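You operate a simulated robot arm through the tools that you are given. There is no shell and no other tool.

Carry out the task below with a simulated robot arm. There is one attempt and no reset: what you move stays moved.

Task
Ratchet the gauge into its green band and pull the blue strap end to mark 3.
Fine: set the ratchet catch to hold; the handle ends down.

It is judged by the outcome, as a careful person would: the job done as asked, and still so three seconds after it is handed in. It fails if anything else is knocked over, pushed out of place, dropped, spilled or broken.

Robot
A 6-joint arm with a two-finger gripper, fixed in place. Base frame: the origin is at the foot of the arm, x ahead of it, y to its left, z up; the work surface is at about z = 0.84. Units: m, rad, N and s.
With the tool pointing down near the work surface it reaches from about 0.12 to 0.68 m from the base axis. Its first joint turns from -1.152 to 1.152 rad. Payload 2.45 kg.
The TCP is the grasp point between the finger pads, 0.03 m short of the fingertips. In the tool frame z runs along the fingers and y along their closing line. The gripper opens to 0.106 m. The gripper's body begins 0.079 m behind the TCP.
Orientation is that of the tool frame in the base frame, as [roll, pitch, yaw] about the fixed x, y, z axes, in that order (R = Rz(yaw) Ry(pitch) Rx(roll)). With the fingers straight down and closing along the base's y, the tool's x points along the base's -x, its y along +y and its z along -z.

Tools
- The arm moves only by the tool play_rows. Its argument "plan" is a list of rows, each an object (a shift or turn left out is 0, a gripper value left out holds the last) with "linear": the shift along the base's x, y, z in cm, a list of three; "angular": the turn, a rotation vector about the base's x, y, z in rad, a list of three. In form: [{"linear": [dx, dy, dz], "angular": [wx, wy, wz]}, ...]. A call has 1 to 20 rows; each row shifts and turns the commanded pose from where the row before left it. "gripper" is the gripper command, from -1 (shut) to 1 (fully open), values between in proportion, set as the call begins (left out, the last holds). A row lasts 0.2 s, in which the tool goes at most 0.05 m and 0.15 rad; a call with a longer step from one row to the next is refused whole, and so is a gripper value outside its range. A pose out of reach is approached as far as the arm can. The call stops where the force on the tool passes 90 N (or 10 N more than at its start, if that is more) or the arm is blocked; 0.2 s more then pass. The fingers move at their own pace (about 0.153 m/s each) and stop on an object; they squeeze with about 22 N. The grip force told is the motor's: it shows also when the fingers shut on nothing. Time passes only in rows, and 0.2 s behind the last, so rows that do not move let the fingers close. It gives the time, the measured TCP pose, the force on the tool (base axes), the opening and the grip force at its end, in the units of the frame above (readings bear some noise), with the torque about the TCP (base axes, N m) and any sound that the robot's microphone picked up.
- Cameras (640 x 400 px; columns grow to the right, rows downward): "scene" is fixed at [0.0669, 0.4188, 1.4139]; the picture's right is [-0.66, -0.75, 0.00], its down [-0.36, 0.32, -0.88] and it looks along [0.66, -0.58, -0.48] (base axes); focal length 361 px, centre (320, 200). "wrist" rides on the gripper at [0.076, -0.002, -0.106] in the tool frame; the picture's right is [0.02, 1.00, 0.00], its down [-0.78, 0.02, -0.62] and it looks along [-0.62, 0.01, 0.78] (tool axes); focal length 247 px, centre (320, 200). There is no depth. A picture from a camera that has moved, and an enlarged one, comes with that camera's place and axes in the base frame and with its lens.
- capture(camera): a new picture of that camera. It takes no simulated time.
- inspect(camera, box): a new picture of the part [left, top, right, bottom] of that camera's present view, enlarged. It takes no simulated time.
- sign_off(): hands the job in; it is judged then, once.

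Places have to be worked out from the pictures, the camera data and where the tool is seen. Open the gripper and draw the arm clear of the work before you hand the job in, unless the task says otherwise.

The tools are called after "Request:" as name(argument=value, ...) on one line, values as JSON. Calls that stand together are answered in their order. play_rows: Moves the arm, as the interface text tells. Its arguments: {"type":"object","properties":{"plan":{"type":"array","items":{"type":"object","properties":{"linear":{"type":"array","items":{"type":"number"}},"angular":{"type":"array","items":{"type":"number"}}}}},"gripper":{"type":"number"}},"required":["plan"]} The other tools are called the same way: capture (camera) takes a picture; inspect (camera, box) takes an enlarged picture of a part of a camera's view; sign_off () hands the job in.

At the start:

```text
time: 0.0
eef_pos: [0.4079, 0.0554, 1.1814]
tool_rot: [3.139, 0.0, -3.14]
force: [-0.3, -0.4, 0.0]
ft_torque: [0.0, 0.02, 0.0]
width: 0.1059
grasp_force: 0.0
```

scene: 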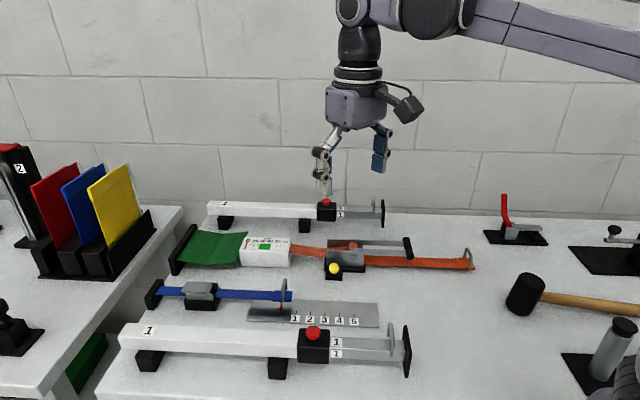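
wrist: 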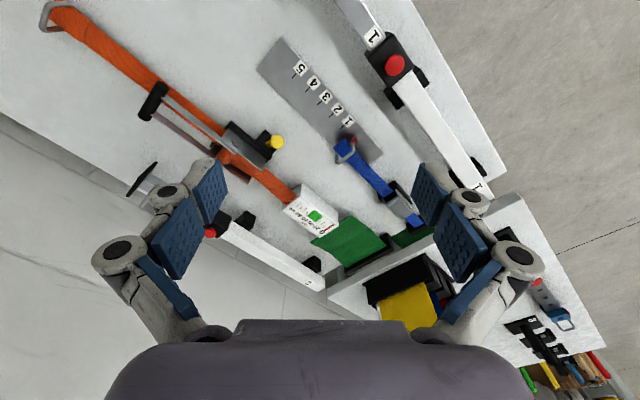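

I'll look closely at the ratchet, the gauge and the blue strap before moving anything.

Request:
inspect(camera="scene", box=[160, 190, 320, 290])

Request:
inspect(camera="scene", box=[300, 210, 480, 322])

Request:
inspect(camera="scene", box=[140, 260, 400, 350])

Request:
inspect(camera="wrist", box=[120, 60, 340, 260])

Request:
inspect(camera="wrist", box=[240, 20, 460, 240])

```text
4.00 times, centred on (240, 240) of scene
camera zoom: at [0.0669, 0.4188, 1.4139], right [-0.66, -0.75, 0.0], down [-0.36, 0.32, -0.88], along [0.66, -0.58, -0.48], focal length 1444 px, centre (640, 40)
```

zoom: 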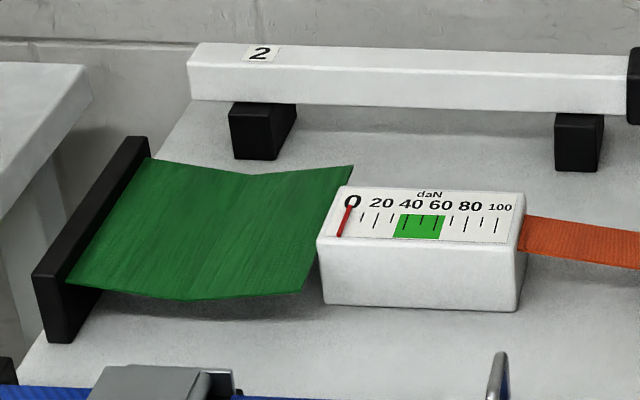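

```text
3.56 times, centred on (390, 266) of scene
camera zoom: at [0.0669, 0.4188, 1.4139], right [-0.66, -0.75, 0.0], down [-0.36, 0.32, -0.88], along [0.66, -0.58, -0.48], focal length 1283 px, centre (71, -35)
```

zoom: 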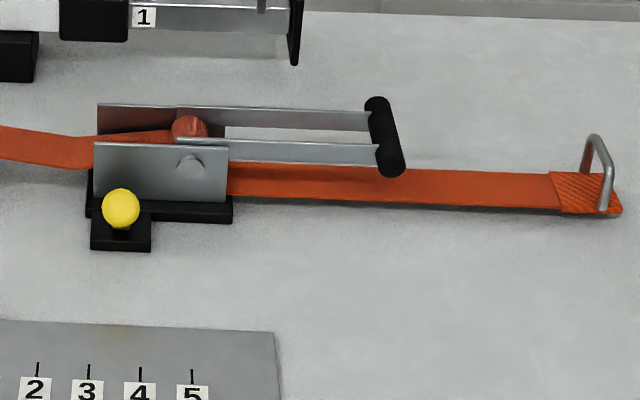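

```text
2.46 times, centred on (270, 305) of scene
camera zoom: at [0.0669, 0.4188, 1.4139], right [-0.66, -0.75, 0.0], down [-0.36, 0.32, -0.88], along [0.66, -0.58, -0.48], focal length 888 px, centre (443, -58)
```

zoom: 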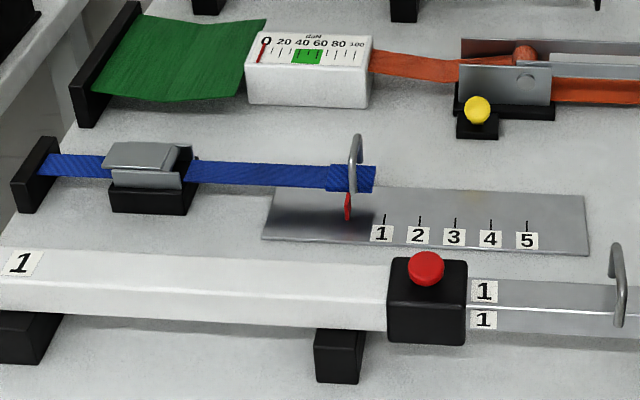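

```text
2.00 times, centred on (230, 160) of wrist
camera zoom: at [0.333, 0.054, 1.2867], right [-0.02, 1.0, 0.0], down [0.78, 0.02, 0.62], along [0.62, 0.01, -0.78], focal length 494 px, centre (500, 280)
```

zoom: 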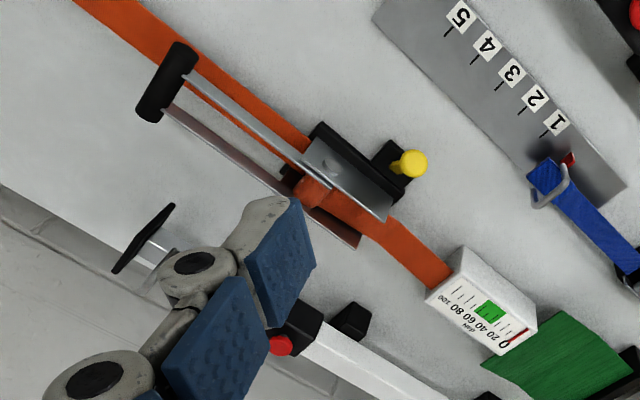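

```text
1.82 times, centred on (350, 130) of wrist
camera zoom: at [0.333, 0.054, 1.2867], right [-0.02, 1.0, 0.0], down [0.78, 0.02, 0.62], along [0.62, 0.01, -0.78], focal length 449 px, centre (266, 327)
```

zoom: 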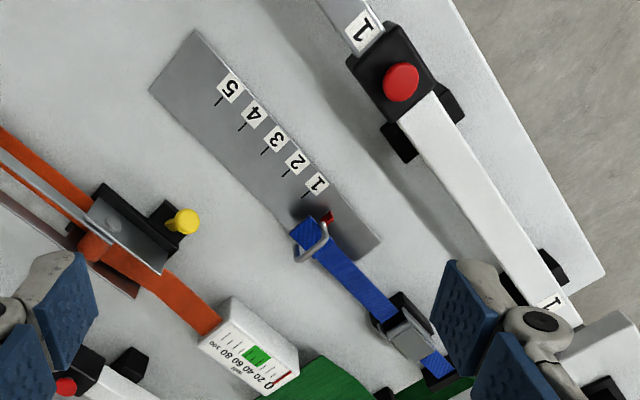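

The plates and straps run along about u = (-0.71,-0.71) in the base frame. The ratchet handle grip is near [0.454,-0.199,0.90], the drum near [0.548,-0.108,0.895], and the marks are 3 cm apart. I'll turn the tool 45° and move closer so the wrist camera can see the catch and ratchet.

Request:
play_rows(plan=[{"linear": [0.9, -1.19, -2.0], "angular": [0, 0, -0.0982]}, {"linear": [0.9, -1.19, -2.0], "angular": [0, 0, -0.0982]}, {"linear": [0.9, -1.19, -2.0], "angular": [0, 0, -0.0982]}, {"linear": [0.9, -1.19, -2.0], "angular": [0, 0, -0.0982]}, {"linear": [0.9, -1.19, -2.0], "angular": [0, 0, -0.0982]}, {"linear": [0.9, -1.19, -2.0], "angular": [0, 0, -0.0982]}, {"linear": [0.9, -1.19, -2.0], "angular": [0, 0, -0.0982]}, {"linear": [0.9, -1.19, -2.0], "angular": [0, 0, -0.0982]}, {}], gripper=1)

Request:
capture(camera="wrist")

Request:
capture(camera="scene")

```text
time: 2.0
eef_pos: [0.4793, -0.0396, 1.0214]
tool_rot: [3.14, -0.001, 2.355]
force: [-0.8, -1.0, -0.6]
ft_torque: [-0.03, 0.01, -0.01]
width: 0.106
grasp_force: 0.0
```

```text
taken
camera wrist: at [0.4266, 0.0134, 1.1265], right [0.69, 0.72, 0.0], down [0.56, -0.54, 0.62], along [0.45, -0.43, -0.78], focal length 247 px, centre (320, 200)
```

wrist: 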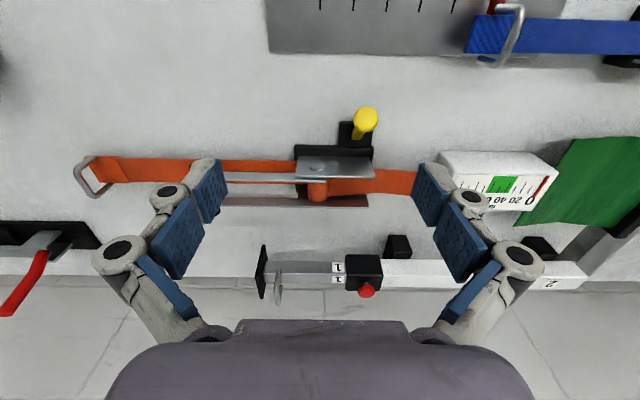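

```text
taken
```

scene: 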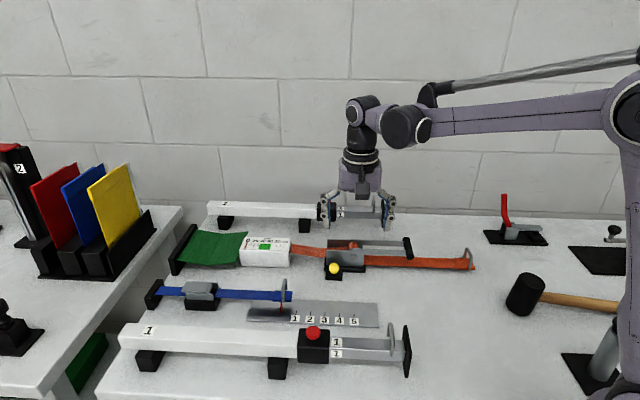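

Request:
inspect(camera="wrist", box=[260, 90, 440, 215])

Request:
inspect(camera="scene", box=[310, 225, 390, 285])

Request:
inspect(camera="wrist", box=[440, 0, 640, 120])

```text
3.20 times, centred on (350, 152) of wrist
camera zoom: at [0.4266, 0.0134, 1.1265], right [0.69, 0.72, 0.0], down [0.56, -0.54, 0.62], along [0.45, -0.43, -0.78], focal length 790 px, centre (224, 352)
```

zoom: 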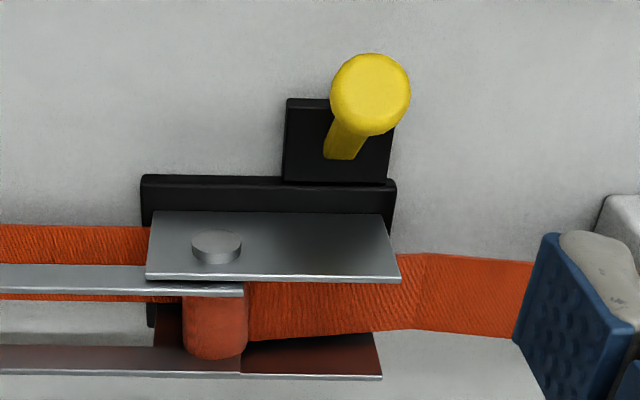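

```text
6.67 times, centred on (350, 255) of scene
camera zoom: at [0.0669, 0.4188, 1.4139], right [-0.66, -0.75, 0.0], down [-0.36, 0.32, -0.88], along [0.66, -0.58, -0.48], focal length 2406 px, centre (120, -167)
```

zoom: 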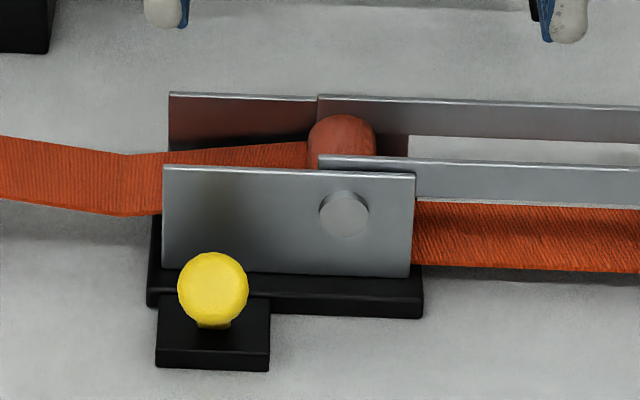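

```text
3.20 times, centred on (540, 60) of wrist
camera zoom: at [0.4266, 0.0134, 1.1265], right [0.69, 0.72, 0.0], down [0.56, -0.54, 0.62], along [0.45, -0.43, -0.78], focal length 790 px, centre (-384, 648)
```

zoom: 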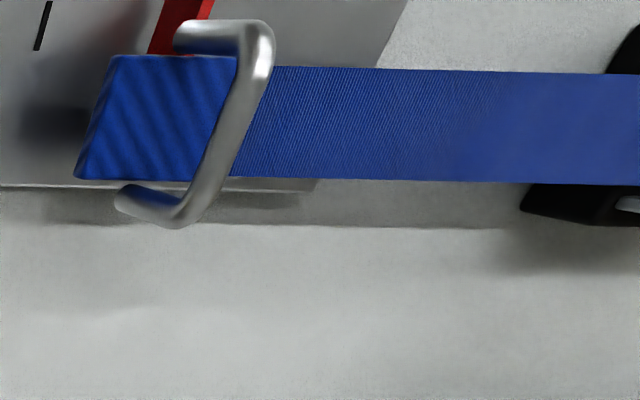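

The yellow catch lever has its base at about [0.544,-0.041,0.857] and its head at about [0.518,-0.016,0.90]. It leans about 40° away from the ratchet. I'll move above the head for a closer look before gripping it.

Request:
play_rows(plan=[{"linear": [1.3, 0.8, -1.5]}, {"linear": [1.3, 0.8, -1.5]}, {"linear": [1.3, 0.8, -1.5]}, {"linear": [0, 0, -1.0]}, {}], gripper=0)

Request:
capture(camera="wrist")

Request:
inspect(camera="scene", box=[310, 205, 390, 285])

```text
time: 3.2
eef_pos: [0.5199, -0.0167, 0.9648]
tool_rot: [3.139, -0.001, 2.354]
force: [0.1, -0.2, -0.1]
ft_torque: [0.0, -0.01, -0.01]
width: 0.0531
grasp_force: 0.1
```

```text
taken
camera wrist: at [0.4653, 0.0372, 1.0713], right [0.69, 0.72, 0.0], down [0.57, -0.54, 0.62], along [0.45, -0.43, -0.78], focal length 247 px, centre (320, 200)
```

wrist: 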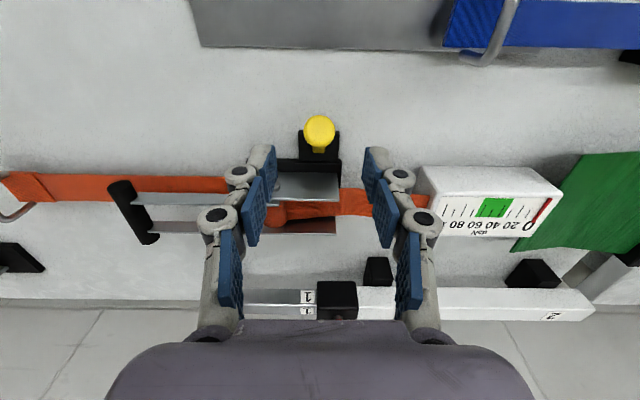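

```text
5.00 times, centred on (350, 245) of scene
camera zoom: at [0.0669, 0.4188, 1.4139], right [-0.66, -0.75, 0.0], down [-0.36, 0.32, -0.88], along [0.66, -0.58, -0.48], focal length 1804 px, centre (170, -25)
```

zoom: 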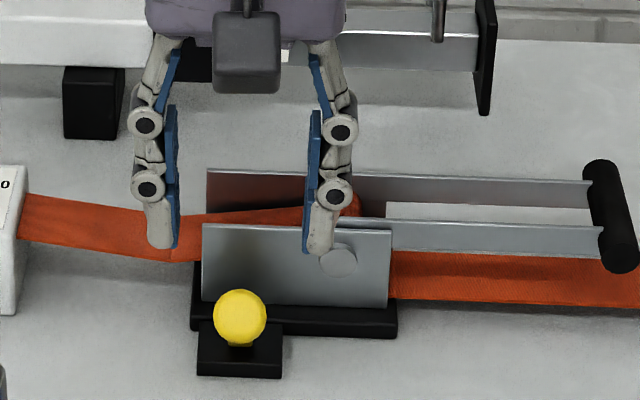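

The head sits directly below the open fingers. I'll go down so it's held near the fingertips, then close on it.

Request:
play_rows(plan=[{"linear": [-0.1, 0.1, -1.5]}, {"linear": [-0.1, 0.1, -1.5]}, {"linear": [-0.1, 0.1, -1.5]}, {"linear": [0, 0, -0.5]}, {}], gripper=0)

Request:
inspect(camera="scene", box=[310, 205, 390, 285])

Request:
capture(camera="wrist")

```text
time: 4.4
eef_pos: [0.5166, -0.0125, 0.9167]
tool_rot: [3.14, 0.0, 2.356]
force: [0.1, 0.0, -0.3]
ft_torque: [0.0, 0.0, 0.0]
width: 0.0529
grasp_force: 0.0
```

```text
5.00 times, centred on (350, 245) of scene
camera zoom: at [0.0669, 0.4188, 1.4139], right [-0.66, -0.75, 0.0], down [-0.36, 0.32, -0.88], along [0.66, -0.58, -0.48], focal length 1804 px, centre (170, -25)
```

zoom: 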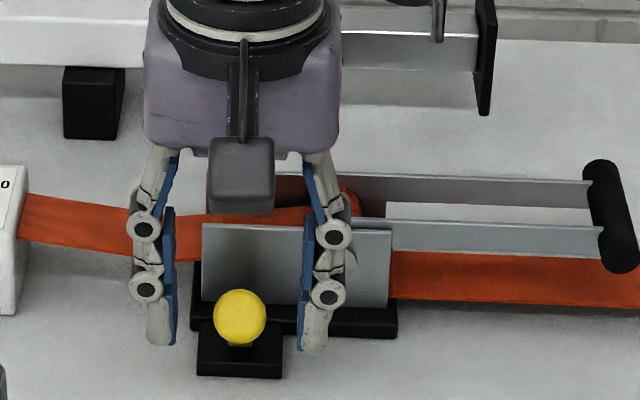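

```text
taken
camera wrist: at [0.4624, 0.0409, 1.0218], right [0.69, 0.72, 0.0], down [0.57, -0.54, 0.62], along [0.45, -0.43, -0.78], focal length 247 px, centre (320, 200)
```

wrist: 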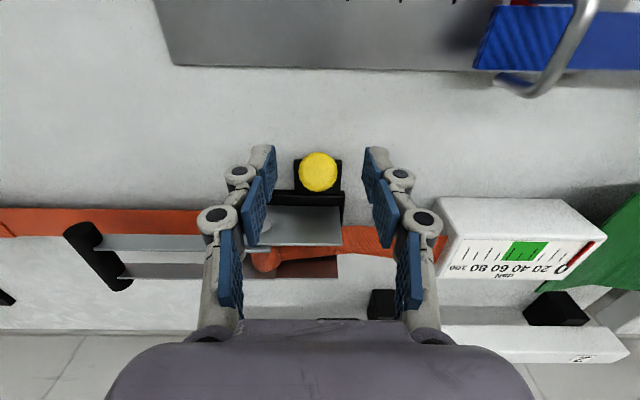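

The head is centred between the fingers, near the tips. Closing the gripper now.

Request:
play_rows(plan=[{}, {}, {}], gripper=-1)

Request:
inspect(camera="scene", box=[310, 205, 390, 285])

```text
time: 5.2
eef_pos: [0.5159, -0.0136, 0.9163]
tool_rot: [-3.139, 0.001, 2.358]
force: [-7.0, -5.1, -2.0]
ft_torque: [0.01, 0.29, -0.07]
width: 0.0222
grasp_force: 45.2
```

```text
5.00 times, centred on (350, 245) of scene
camera zoom: at [0.0668, 0.4186, 1.414], right [-0.66, -0.75, 0.0], down [-0.36, 0.32, -0.88], along [0.66, -0.58, -0.48], focal length 1804 px, centre (170, -25)
```

zoom: 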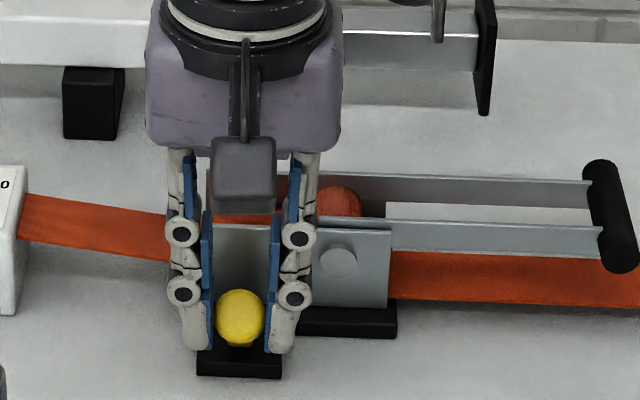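

The head is gripped (22 mm wide). I'll start swinging it along its arc toward the ratchet in small steps, watching the force.

Request:
play_rows(plan=[{"linear": [0.28, -0.28, 0.28]}, {"linear": [0.28, -0.28, 0.27]}, {"linear": [0.28, -0.28, 0.24]}, {}])

Request:
inspect(camera="scene", box=[310, 205, 390, 285])

```text
time: 6.2
eef_pos: [0.5211, -0.0206, 0.9247]
tool_rot: [-3.139, -0.005, 2.357]
force: [-18.7, 5.7, -12.1]
ft_torque: [0.96, 1.26, 0.02]
width: 0.0224
grasp_force: 45.3
```

```text
5.00 times, centred on (350, 245) of scene
camera zoom: at [0.0666, 0.4189, 1.4139], right [-0.66, -0.75, 0.0], down [-0.36, 0.32, -0.88], along [0.66, -0.58, -0.48], focal length 1804 px, centre (170, -25)
```

zoom: 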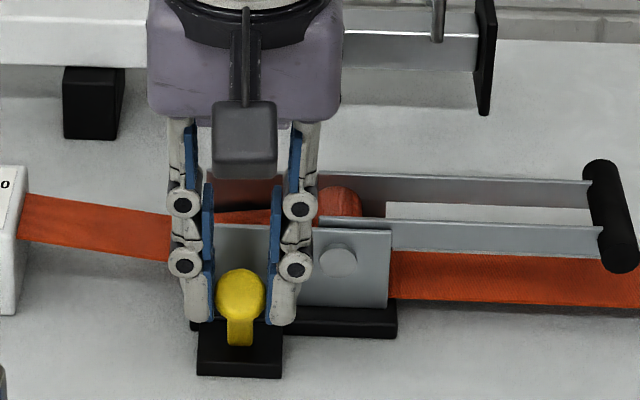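

The lever is swinging with it against about 17 N of resistance. I'll continue along the arc.

Request:
play_rows(plan=[{"linear": [0.3, -0.3, 0.18]}, {"linear": [0.3, -0.3, 0.12]}, {"linear": [0.3, -0.3, 0.08]}, {}])

Request:
inspect(camera="scene", box=[310, 205, 390, 285])

```text
time: 7.2
eef_pos: [0.531, -0.0291, 0.9282]
tool_rot: [-3.14, -0.007, 2.356]
force: [-19.2, 14.6, 13.0]
ft_torque: [0.99, 1.16, 0.03]
width: 0.0225
grasp_force: 44.8
```

```text
5.00 times, centred on (350, 245) of scene
camera zoom: at [0.0662, 0.4191, 1.4138], right [-0.66, -0.75, 0.0], down [-0.36, 0.32, -0.88], along [0.66, -0.58, -0.48], focal length 1804 px, centre (170, -25)
```

zoom: 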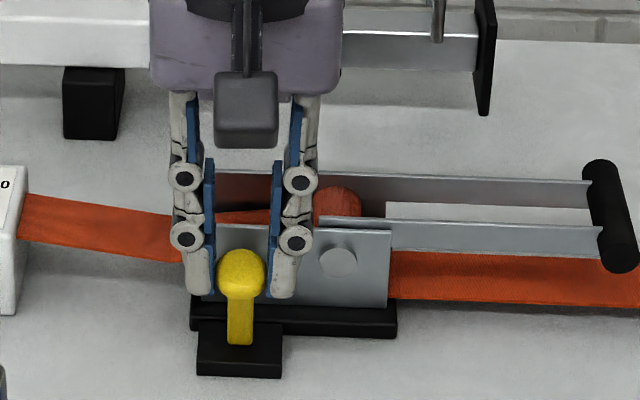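

Request:
play_rows(plan=[{"linear": [0.3, -0.3, 0.0]}, {"linear": [0.3, -0.3, 0.0]}, {"linear": [0.3, -0.3, 0.0]}, {}])

Request:
inspect(camera="scene", box=[310, 205, 390, 285])

Request:
capture(camera="wrist")

```text
time: 8.2
eef_pos: [0.5413, -0.0377, 0.9287]
tool_rot: [-3.138, -0.005, 2.355]
force: [-15.8, 12.9, 7.0]
ft_torque: [1.09, 1.12, 0.05]
width: 0.0223
grasp_force: 44.7
```

```text
5.00 times, centred on (350, 245) of scene
camera zoom: at [0.0664, 0.4191, 1.4138], right [-0.66, -0.75, 0.0], down [-0.36, 0.32, -0.88], along [0.66, -0.58, -0.48], focal length 1804 px, centre (170, -25)
```

zoom: 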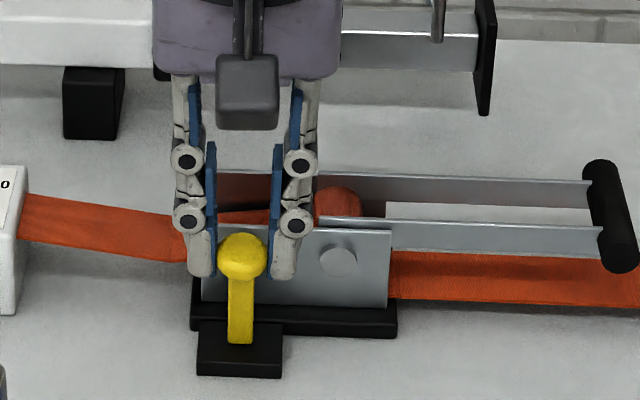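

```text
taken
camera wrist: at [0.4876, 0.0145, 1.0342], right [0.69, 0.72, 0.0], down [0.57, -0.54, 0.62], along [0.45, -0.43, -0.79], focal length 247 px, centre (320, 200)
```

wrist: 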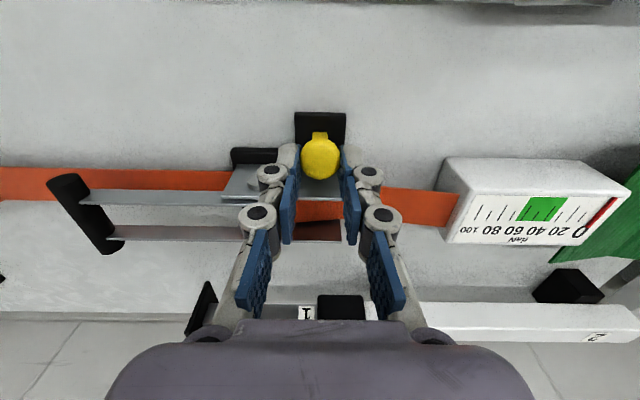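

The lever is now close to vertical with steady resistance and no stop yet. I'll keep nudging it, watching clearance to the side plate.

Request:
play_rows(plan=[{"linear": [0.3, -0.3, 0.0]}, {"linear": [0.3, -0.3, 0.0]}, {}])

Request:
inspect(camera="scene", box=[310, 205, 390, 285])

Request:
inspect(camera="wrist", box=[220, 90, 420, 250])

```text
time: 9.0
eef_pos: [0.5468, -0.0459, 0.9288]
tool_rot: [-3.139, -0.005, 2.354]
force: [-15.2, 11.5, 2.2]
ft_torque: [1.06, 1.13, 0.03]
width: 0.0224
grasp_force: 45.4
```

```text
5.00 times, centred on (350, 245) of scene
camera zoom: at [0.0665, 0.4191, 1.4139], right [-0.66, -0.75, 0.0], down [-0.36, 0.32, -0.88], along [0.66, -0.58, -0.48], focal length 1804 px, centre (170, -25)
```

zoom: 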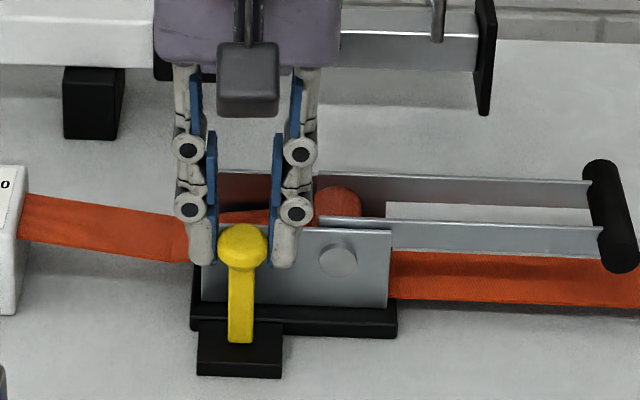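

```text
2.50 times, centred on (320, 170) of wrist
camera zoom: at [0.4937, 0.0086, 1.0343], right [0.69, 0.72, 0.0], down [0.57, -0.54, 0.62], along [0.45, -0.43, -0.79], focal length 617 px, centre (320, 275)
```

zoom: 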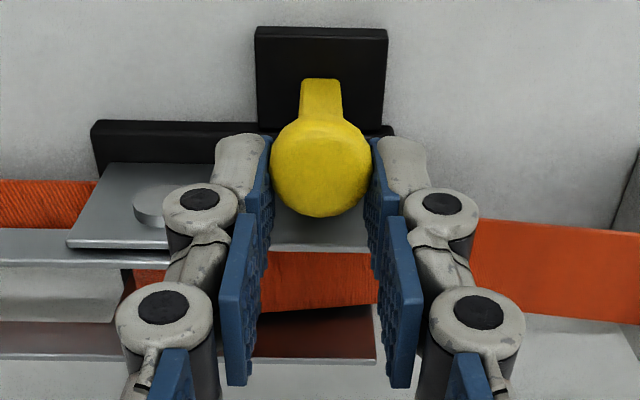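

The lever is just past vertical. I'll lift slightly to clear the plate edge and push a little further to find its stop.

Request:
play_rows(plan=[{"linear": [0.25, -0.25, 0.3]}, {"linear": [0.3, -0.3, 0.3]}, {"linear": [0.3, -0.3, 0]}, {}])

Request:
inspect(camera="scene", box=[310, 205, 390, 285])

Request:
inspect(camera="wrist", box=[220, 90, 420, 250])

```text
time: 10.0
eef_pos: [0.5544, -0.0523, 0.9332]
tool_rot: [-3.139, -0.005, 2.359]
force: [-19.8, 16.0, -18.1]
ft_torque: [0.28, 0.44, 0.03]
width: 0.0221
grasp_force: 44.8
```

```text
5.00 times, centred on (350, 245) of scene
camera zoom: at [0.0667, 0.4192, 1.4138], right [-0.66, -0.75, 0.0], down [-0.36, 0.32, -0.88], along [0.66, -0.58, -0.48], focal length 1804 px, centre (170, -25)
```

zoom: 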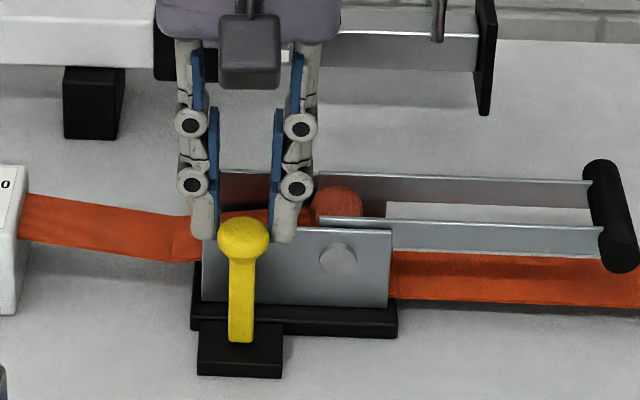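

```text
2.50 times, centred on (320, 170) of wrist
camera zoom: at [0.5018, 0.0004, 1.0398], right [0.69, 0.72, 0.0], down [0.57, -0.54, 0.62], along [0.45, -0.43, -0.79], focal length 617 px, centre (320, 275)
```

zoom: 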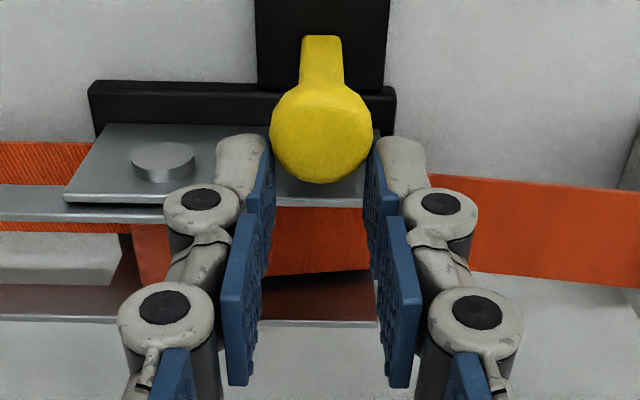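

The head seems to lag the fingers now, so it may be at its stop just past vertical. I'll open the fingers and see where the lever stays.

Request:
play_rows(plan=[{}, {}, {"linear": [0, 0, 1.5]}, {"linear": [0, 0, 2.5]}, {"linear": [-0.5, 0.5, 2.5]}, {}], gripper=0)

Request:
inspect(camera="scene", box=[310, 205, 390, 285])

Request:
capture(camera="wrist")

```text
time: 11.4
eef_pos: [0.5529, -0.0492, 0.9991]
tool_rot: [3.139, 0.001, 2.356]
force: [-0.1, -0.5, -0.4]
ft_torque: [-0.03, 0.02, -0.03]
width: 0.053
grasp_force: 0.0
```

```text
5.00 times, centred on (350, 245) of scene
camera zoom: at [0.0669, 0.4188, 1.4139], right [-0.66, -0.75, 0.0], down [-0.36, 0.32, -0.88], along [0.66, -0.58, -0.48], focal length 1804 px, centre (170, -25)
```

zoom: 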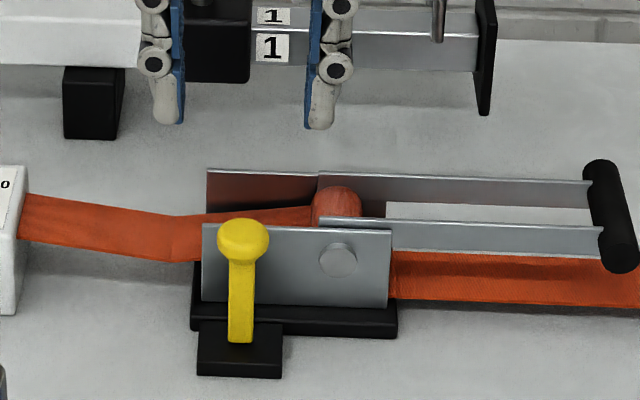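

```text
taken
camera wrist: at [0.4983, 0.0049, 1.1041], right [0.69, 0.72, 0.0], down [0.57, -0.54, 0.62], along [0.45, -0.43, -0.78], focal length 247 px, centre (320, 200)
```

wrist: 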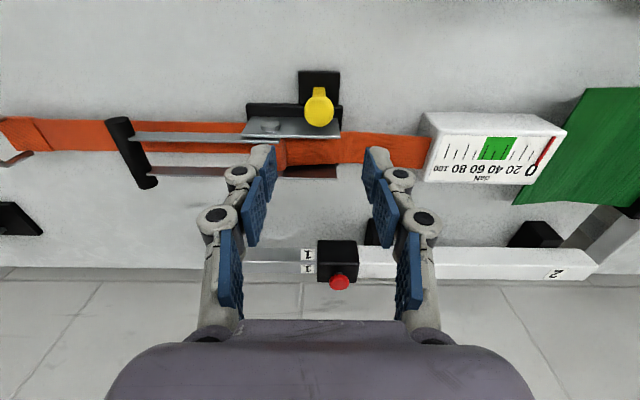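

The lever stays where I left it, about vertical. To learn whether that's its stop, I'll push it gently toward the ratchet with closed fingers from the outer side.

Request:
play_rows(plan=[{"linear": [-1.1, 1.05, 0]}, {"linear": [-1.1, 1.05, 0]}, {"linear": [-1.0, 1.0, 0]}, {"linear": [0, 0, -2.5]}, {"linear": [0, 0, -2.5]}, {"linear": [0, 0, -2.4]}, {}], gripper=-1)

Request:
inspect(camera="wrist", box=[220, 90, 420, 250])

```text
time: 13.0
eef_pos: [0.52, -0.0178, 0.9236]
tool_rot: [3.141, 0.002, 2.355]
force: [1.1, -0.5, 0.5]
ft_torque: [-0.01, 0.0, -0.01]
width: 0.0
grasp_force: 21.2
```

```text
2.50 times, centred on (320, 170) of wrist
camera zoom: at [0.4665, 0.0359, 1.0296], right [0.69, 0.72, 0.0], down [0.57, -0.54, 0.62], along [0.45, -0.43, -0.78], focal length 617 px, centre (320, 275)
```

zoom: 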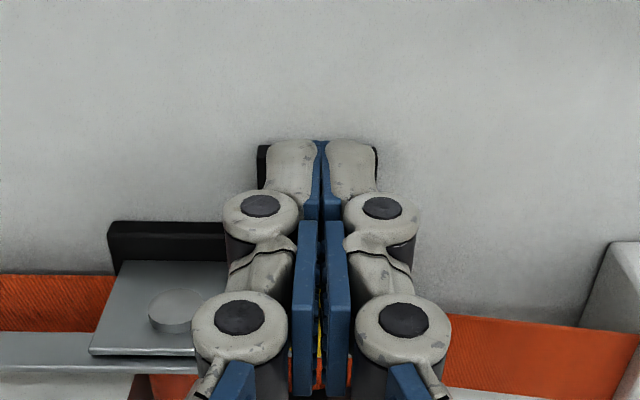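

Request:
play_rows(plan=[{"linear": [0.4, -0.4, 0]}, {"linear": [0.4, -0.4, 0]}, {"linear": [0.3, -0.3, 0]}, {"linear": [0.3, -0.3, 0]}, {}])

Request:
inspect(camera="scene", box=[310, 205, 390, 285])

```text
time: 14.2
eef_pos: [0.5299, -0.027, 0.9257]
tool_rot: [-3.14, -0.017, 2.36]
force: [-32.0, 26.2, -5.0]
ft_torque: [0.53, 0.59, -0.07]
width: 0.0061
grasp_force: 28.4
```

```text
5.00 times, centred on (350, 245) of scene
camera zoom: at [0.0661, 0.4195, 1.4137], right [-0.66, -0.75, 0.0], down [-0.36, 0.32, -0.88], along [0.66, -0.58, -0.48], focal length 1804 px, centre (170, -25)
```

zoom: 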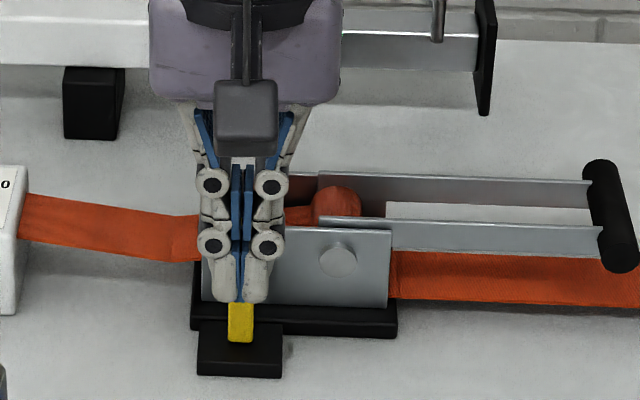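

Against about 41 N the lever doesn't move past vertical, so upright is its stop next to the ratchet. I'll back off, rise, and go over to view the handle grip.

Request:
play_rows(plan=[{"linear": [-0.7, 0.7, 0]}, {"linear": [-0.7, 0.7, 0]}, {"linear": [0, 0, 3]}, {"linear": [0, 0, 3]}, {"linear": [0, 0, 3]}, {"linear": [-1.0, -2.6, 0]}, {"linear": [-1.0, -2.6, 0]}, {"linear": [-1.0, -2.6, 0]}, {"linear": [-1.0, -2.6, 0]}, {"linear": [-1.0, -2.6, 0]}, {"linear": [-1.0, -2.6, 0]}, {}])

Request:
play_rows(plan=[{}], gripper=-0.2)

Request:
capture(camera="wrist")

Request:
inspect(camera="scene", box=[310, 205, 430, 285])

```text
time: 16.8
eef_pos: [0.4586, -0.1739, 1.0136]
tool_rot: [3.139, 0.001, 2.357]
force: [-1.0, 0.0, -0.6]
ft_torque: [0.01, -0.01, 0.0]
width: 0.0
grasp_force: 28.9
```

```text
time: 17.2
eef_pos: [0.4589, -0.1724, 1.0131]
tool_rot: [3.139, 0.0, 2.355]
force: [-0.6, 0.3, 0.1]
ft_torque: [-0.04, 0.02, 0.0]
width: 0.0425
grasp_force: 0.2
```

```text
taken
camera wrist: at [0.4058, -0.1203, 1.1196], right [0.69, 0.72, 0.0], down [0.57, -0.54, 0.62], along [0.45, -0.43, -0.78], focal length 247 px, centre (320, 200)
```

wrist: 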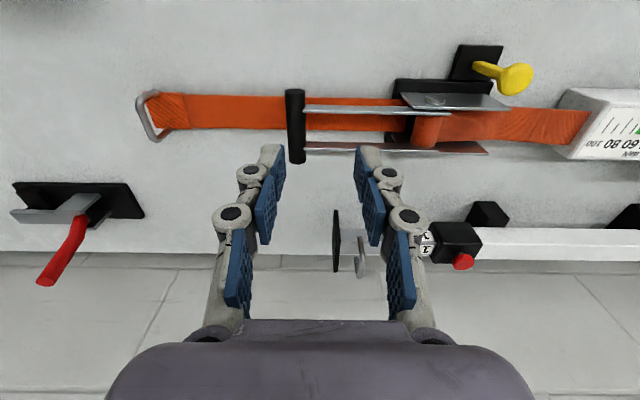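

```text
5.00 times, centred on (370, 245) of scene
camera zoom: at [0.0669, 0.4188, 1.4139], right [-0.66, -0.75, 0.0], down [-0.36, 0.32, -0.88], along [0.66, -0.58, -0.48], focal length 1804 px, centre (70, -25)
```

zoom: 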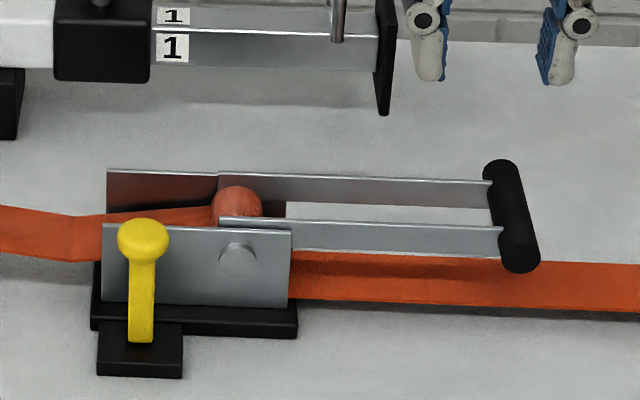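

The grip bar is centred at about [0.4555,-0.1995,0.90], running along v, with roughly 37 mm between the side arms. I'll centre over it and descend partway before checking.

Request:
play_rows(plan=[{"linear": [-0.17, -1.35, -1.0]}, {"linear": [-0.17, -1.36, -1.0]}, {"linear": [0, 0, -2.0]}, {"linear": [0, 0, -2.0]}, {}])

Request:
inspect(camera="wrist", box=[200, 70, 440, 250])

Request:
inspect(camera="scene", box=[330, 195, 450, 275])

```text
time: 18.4
eef_pos: [0.4578, -0.2013, 0.955]
tool_rot: [3.141, 0.002, 2.355]
force: [0.0, 0.5, -0.1]
ft_torque: [0.01, -0.02, 0.01]
width: 0.0422
grasp_force: 0.0
```

```text
2.22 times, centred on (320, 160) of wrist
camera zoom: at [0.4028, -0.1485, 1.0601], right [0.69, 0.72, 0.0], down [0.57, -0.54, 0.62], along [0.45, -0.43, -0.78], focal length 549 px, centre (320, 289)
```

zoom: 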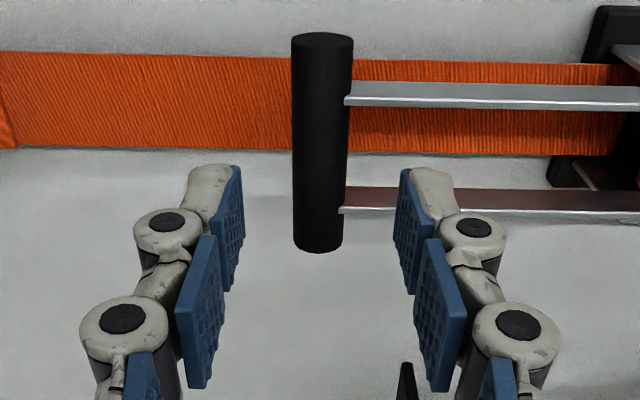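

```text
5.00 times, centred on (390, 235) of scene
camera zoom: at [0.0669, 0.4188, 1.4139], right [-0.66, -0.75, 0.0], down [-0.36, 0.32, -0.88], along [0.66, -0.58, -0.48], focal length 1804 px, centre (-30, 25)
```

zoom: 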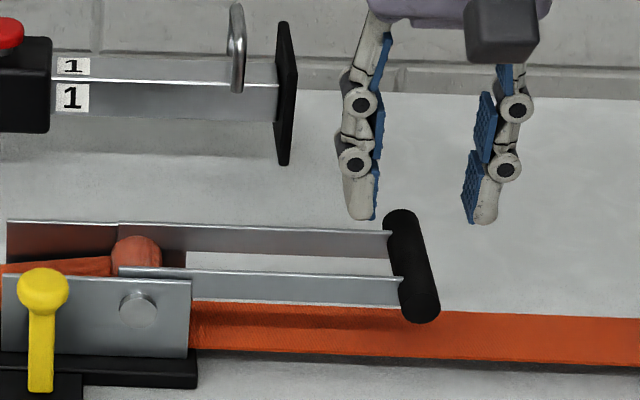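

The bar is centred between the fingers. A 4 mm correction in v keeps the finger clear of the side arms, then I'll descend.

Request:
play_rows(plan=[{"linear": [-0.2, 0.2, -1.7]}, {"linear": [0, 0, -1.7]}, {"linear": [0, 0, -1.5]}, {}])

Request:
inspect(camera="wrist", box=[200, 70, 440, 250])

Request:
inspect(camera="scene", box=[330, 195, 450, 275])

```text
time: 19.4
eef_pos: [0.4538, -0.1998, 0.9062]
tool_rot: [3.142, 0.0, 2.357]
force: [-0.4, -1.8, -0.2]
ft_torque: [-0.01, 0.0, 0.01]
width: 0.0422
grasp_force: 0.0
```

```text
2.22 times, centred on (320, 160) of wrist
camera zoom: at [0.4004, -0.1461, 1.0111], right [0.69, 0.72, 0.0], down [0.57, -0.54, 0.62], along [0.45, -0.43, -0.78], focal length 549 px, centre (320, 289)
```

zoom: 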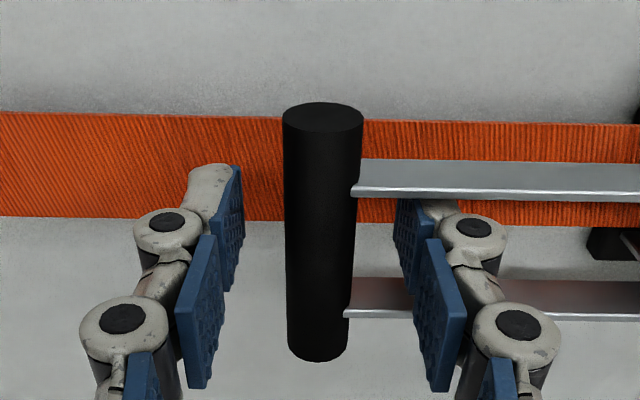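

```text
5.00 times, centred on (390, 235) of scene
camera zoom: at [0.0669, 0.4188, 1.4139], right [-0.66, -0.75, 0.0], down [-0.36, 0.32, -0.88], along [0.66, -0.58, -0.48], focal length 1804 px, centre (-30, 25)
```

zoom: 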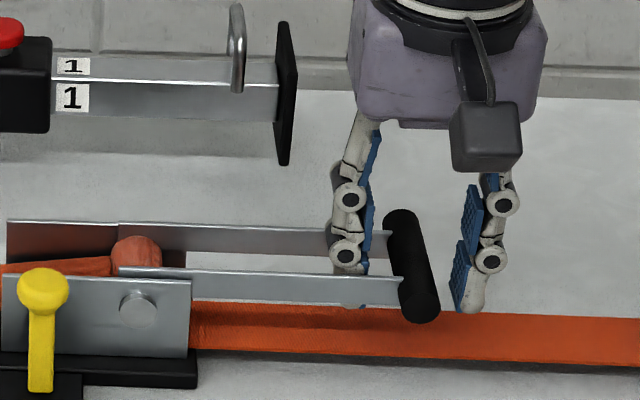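

The drum-side finger is clear between the arms. Closing on the bar.

Request:
play_rows(plan=[{}, {}, {}], gripper=-1)

Request:
play_rows(plan=[{"linear": [0.11, 0.11, 1.118]}, {"linear": [0.179, 0.179, 1.103]}, {}])

Request:
inspect(camera="scene", box=[310, 165, 460, 285])

```text
time: 20.2
eef_pos: [0.4535, -0.1993, 0.9052]
tool_rot: [3.142, -0.001, 2.357]
force: [0.9, -0.1, -0.5]
ft_torque: [0.0, 0.02, 0.06]
width: 0.0164
grasp_force: 42.3
```

```text
time: 21.0
eef_pos: [0.4565, -0.1962, 0.9287]
tool_rot: [-3.141, -0.003, 2.357]
force: [-2.6, -1.8, -2.2]
ft_torque: [-0.1, 0.12, 0.0]
width: 0.0165
grasp_force: 42.3
```

```text
3.33 times, centred on (385, 225) of scene
camera zoom: at [0.0669, 0.4187, 1.4139], right [-0.66, -0.75, 0.0], down [-0.36, 0.32, -0.88], along [0.66, -0.58, -0.48], focal length 1203 px, centre (103, 117)
```

zoom: 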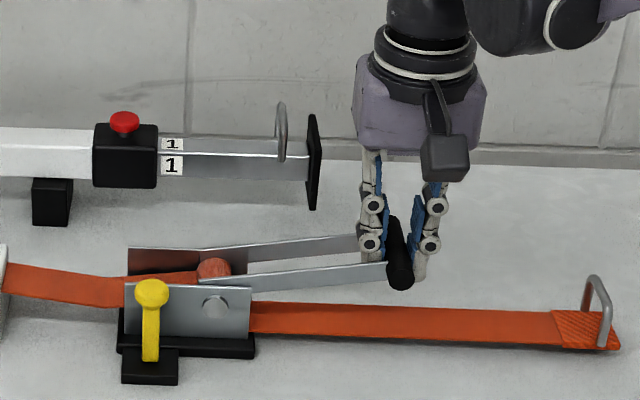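

The handle swings freely with low force. I'll continue up to about 45°, listening for clicks.

Request:
play_rows(plan=[{"linear": [0.245, 0.245, 1.074]}, {"linear": [0.311, 0.311, 1.04]}, {"linear": [0.374, 0.374, 0.999]}, {"linear": [0.433, 0.433, 0.949]}, {"linear": [0.491, 0.491, 0.891]}, {"linear": [0.543, 0.543, 0.827]}, {}])

Request:
inspect(camera="scene", box=[230, 165, 450, 285])

```text
time: 22.6
eef_pos: [0.481, -0.1724, 0.986]
tool_rot: [-3.14, 0.003, 2.357]
force: [-9.7, -13.5, 13.5]
ft_torque: [0.1, 0.59, 0.02]
width: 0.0165
grasp_force: 42.5
```

```text
2.91 times, centred on (340, 225) of scene
camera zoom: at [0.0664, 0.4185, 1.414], right [-0.66, -0.75, 0.0], down [-0.36, 0.32, -0.88], along [0.66, -0.58, -0.48], focal length 1050 px, centre (262, 127)
```

zoom: 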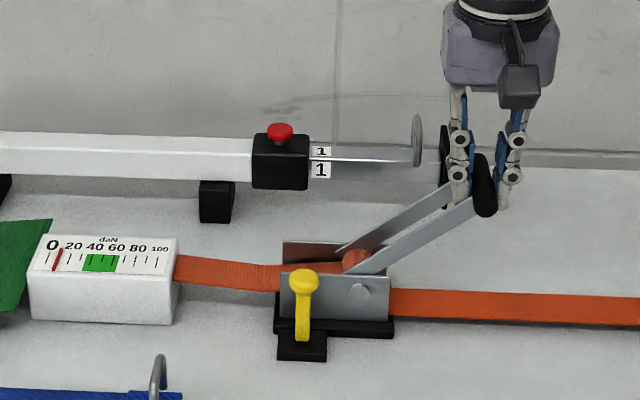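

The needle has started rising (about 8), so the up-stroke tensions the strap. The force is mostly radial because my arc radius is slightly short, so I'll correct outward and continue up.

Request:
play_rows(plan=[{"linear": [0.56, 0.56, 0.83]}, {"linear": [0.61, 0.61, 0.74]}, {"linear": [0.696, 0.696, 0.615]}, {"linear": [0.731, 0.731, 0.527]}, {}])

Request:
inspect(camera="scene", box=[230, 165, 450, 285])

Request:
inspect(camera="scene", box=[230, 225, 310, 275])

```text
time: 23.8
eef_pos: [0.5072, -0.1459, 1.0126]
tool_rot: [3.141, 0.0, 2.356]
force: [-0.5, -4.7, 1.7]
ft_torque: [-0.08, 0.27, 0.01]
width: 0.0165
grasp_force: 42.3
```

```text
2.91 times, centred on (340, 225) of scene
camera zoom: at [0.0669, 0.4186, 1.414], right [-0.66, -0.75, 0.0], down [-0.36, 0.32, -0.88], along [0.66, -0.58, -0.48], focal length 1050 px, centre (262, 127)
```

zoom: 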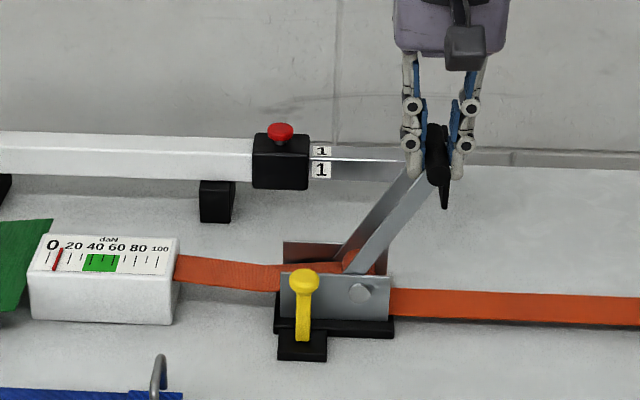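

```text
8.00 times, centred on (270, 250) of scene
camera zoom: at [0.0669, 0.4186, 1.414], right [-0.66, -0.75, 0.0], down [-0.36, 0.32, -0.88], along [0.66, -0.58, -0.48], focal length 2887 px, centre (720, -200)
```

zoom: 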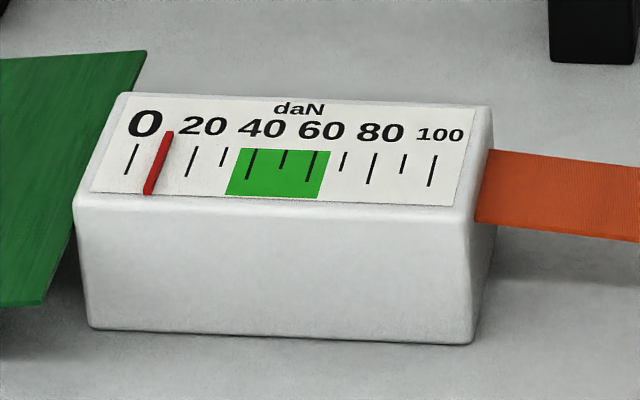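

The green band runs from roughly 35 to 64, and the needle is near 10. Continuing the up-stroke to vertical.

Request:
play_rows(plan=[{"linear": [0.761, 0.761, 0.435]}, {"linear": [0.784, 0.784, 0.339]}, {"linear": [0.802, 0.802, 0.241]}, {"linear": [0.814, 0.814, 0.141]}, {}])

Request:
inspect(camera="scene", box=[230, 145, 450, 285])

Request:
inspect(camera="scene", box=[230, 225, 310, 275])

```text
time: 25.0
eef_pos: [0.5393, -0.1143, 1.025]
tool_rot: [3.14, -0.001, 2.355]
force: [-1.0, -3.7, 0.6]
ft_torque: [-0.07, 0.32, -0.04]
width: 0.0164
grasp_force: 42.7
```

```text
2.86 times, centred on (340, 215) of scene
camera zoom: at [0.0669, 0.4187, 1.414], right [-0.66, -0.75, 0.0], down [-0.36, 0.32, -0.88], along [0.66, -0.58, -0.48], focal length 1031 px, centre (263, 157)
```

zoom: 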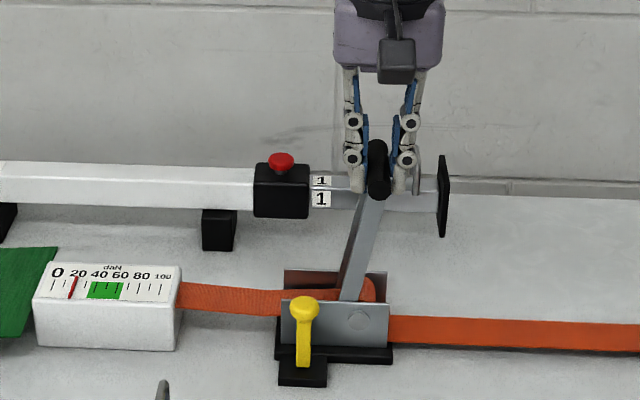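

```text
8.00 times, centred on (270, 250) of scene
camera zoom: at [0.0669, 0.4187, 1.414], right [-0.66, -0.75, 0.0], down [-0.36, 0.32, -0.88], along [0.66, -0.58, -0.48], focal length 2887 px, centre (720, -200)
```

zoom: 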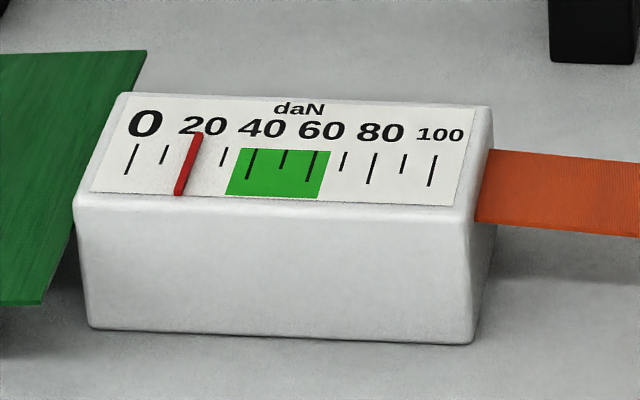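

The needle is at 20 with the handle at about 80°. I'll go slightly past vertical, watching for the limit.

Request:
play_rows(plan=[{"linear": [0.82, 0.82, 0.06]}, {"linear": [0.82, 0.82, -0.04]}, {"linear": [0.82, 0.82, -0.14]}, {}])

Request:
inspect(camera="scene", box=[230, 145, 450, 285])

Request:
inspect(camera="scene", box=[230, 225, 310, 275])

```text
time: 26.0
eef_pos: [0.5634, -0.0889, 1.0218]
tool_rot: [3.14, 0.0, 2.354]
force: [-1.5, -4.2, -2.7]
ft_torque: [-0.11, 0.38, -0.02]
width: 0.0164
grasp_force: 42.6
```

```text
2.86 times, centred on (340, 215) of scene
camera zoom: at [0.0669, 0.4186, 1.414], right [-0.66, -0.75, 0.0], down [-0.36, 0.32, -0.88], along [0.66, -0.58, -0.48], focal length 1031 px, centre (263, 157)
```

zoom: 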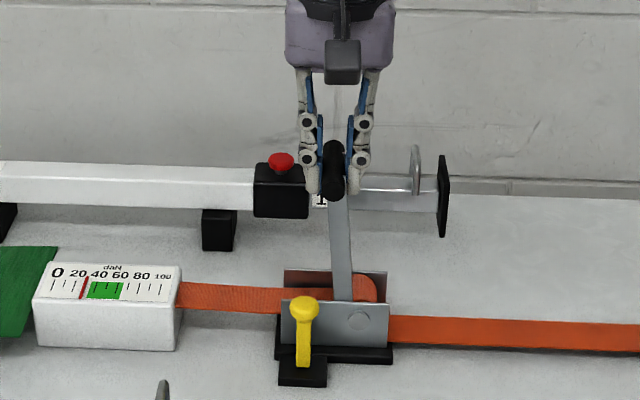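

```text
8.00 times, centred on (270, 250) of scene
camera zoom: at [0.0669, 0.4186, 1.414], right [-0.66, -0.75, 0.0], down [-0.36, 0.32, -0.88], along [0.66, -0.58, -0.48], focal length 2887 px, centre (720, -200)
```

zoom: 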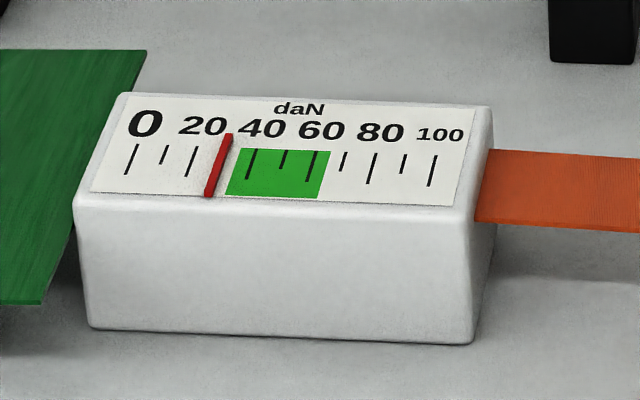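

The needle is at about 30, so each click adds roughly 10. Before adding more, I'll lower the handle partway to check that the catch holds the tension.

Request:
play_rows(plan=[{"linear": [-0.82, -0.82, 0.14]}, {"linear": [-0.82, -0.82, 0.04]}, {"linear": [-0.82, -0.82, -0.06]}, {"linear": [-0.814, -0.814, -0.141]}, {"linear": [-0.802, -0.802, -0.241]}, {"linear": [-0.784, -0.784, -0.339]}, {"linear": [-0.761, -0.761, -0.435]}, {}])

Request:
inspect(camera="scene", box=[230, 145, 450, 285])

Request:
inspect(camera="scene", box=[230, 225, 310, 275])

```text
time: 27.8
eef_pos: [0.5075, -0.1456, 1.0124]
tool_rot: [3.141, 0.0, 2.355]
force: [2.3, 2.9, -2.2]
ft_torque: [0.14, -0.23, -0.01]
width: 0.0166
grasp_force: 41.7
```

```text
2.86 times, centred on (340, 215) of scene
camera zoom: at [0.067, 0.4188, 1.4139], right [-0.66, -0.75, 0.0], down [-0.36, 0.32, -0.88], along [0.66, -0.58, -0.48], focal length 1031 px, centre (263, 157)
```

zoom: 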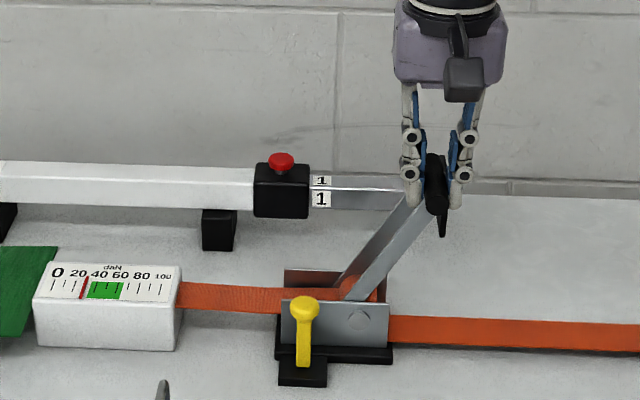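

```text
8.00 times, centred on (270, 250) of scene
camera zoom: at [0.067, 0.4188, 1.4139], right [-0.66, -0.75, 0.0], down [-0.36, 0.32, -0.88], along [0.66, -0.58, -0.48], focal length 2887 px, centre (720, -200)
```

zoom: 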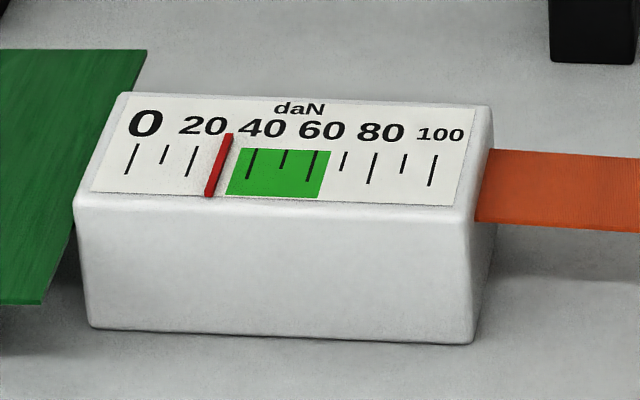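

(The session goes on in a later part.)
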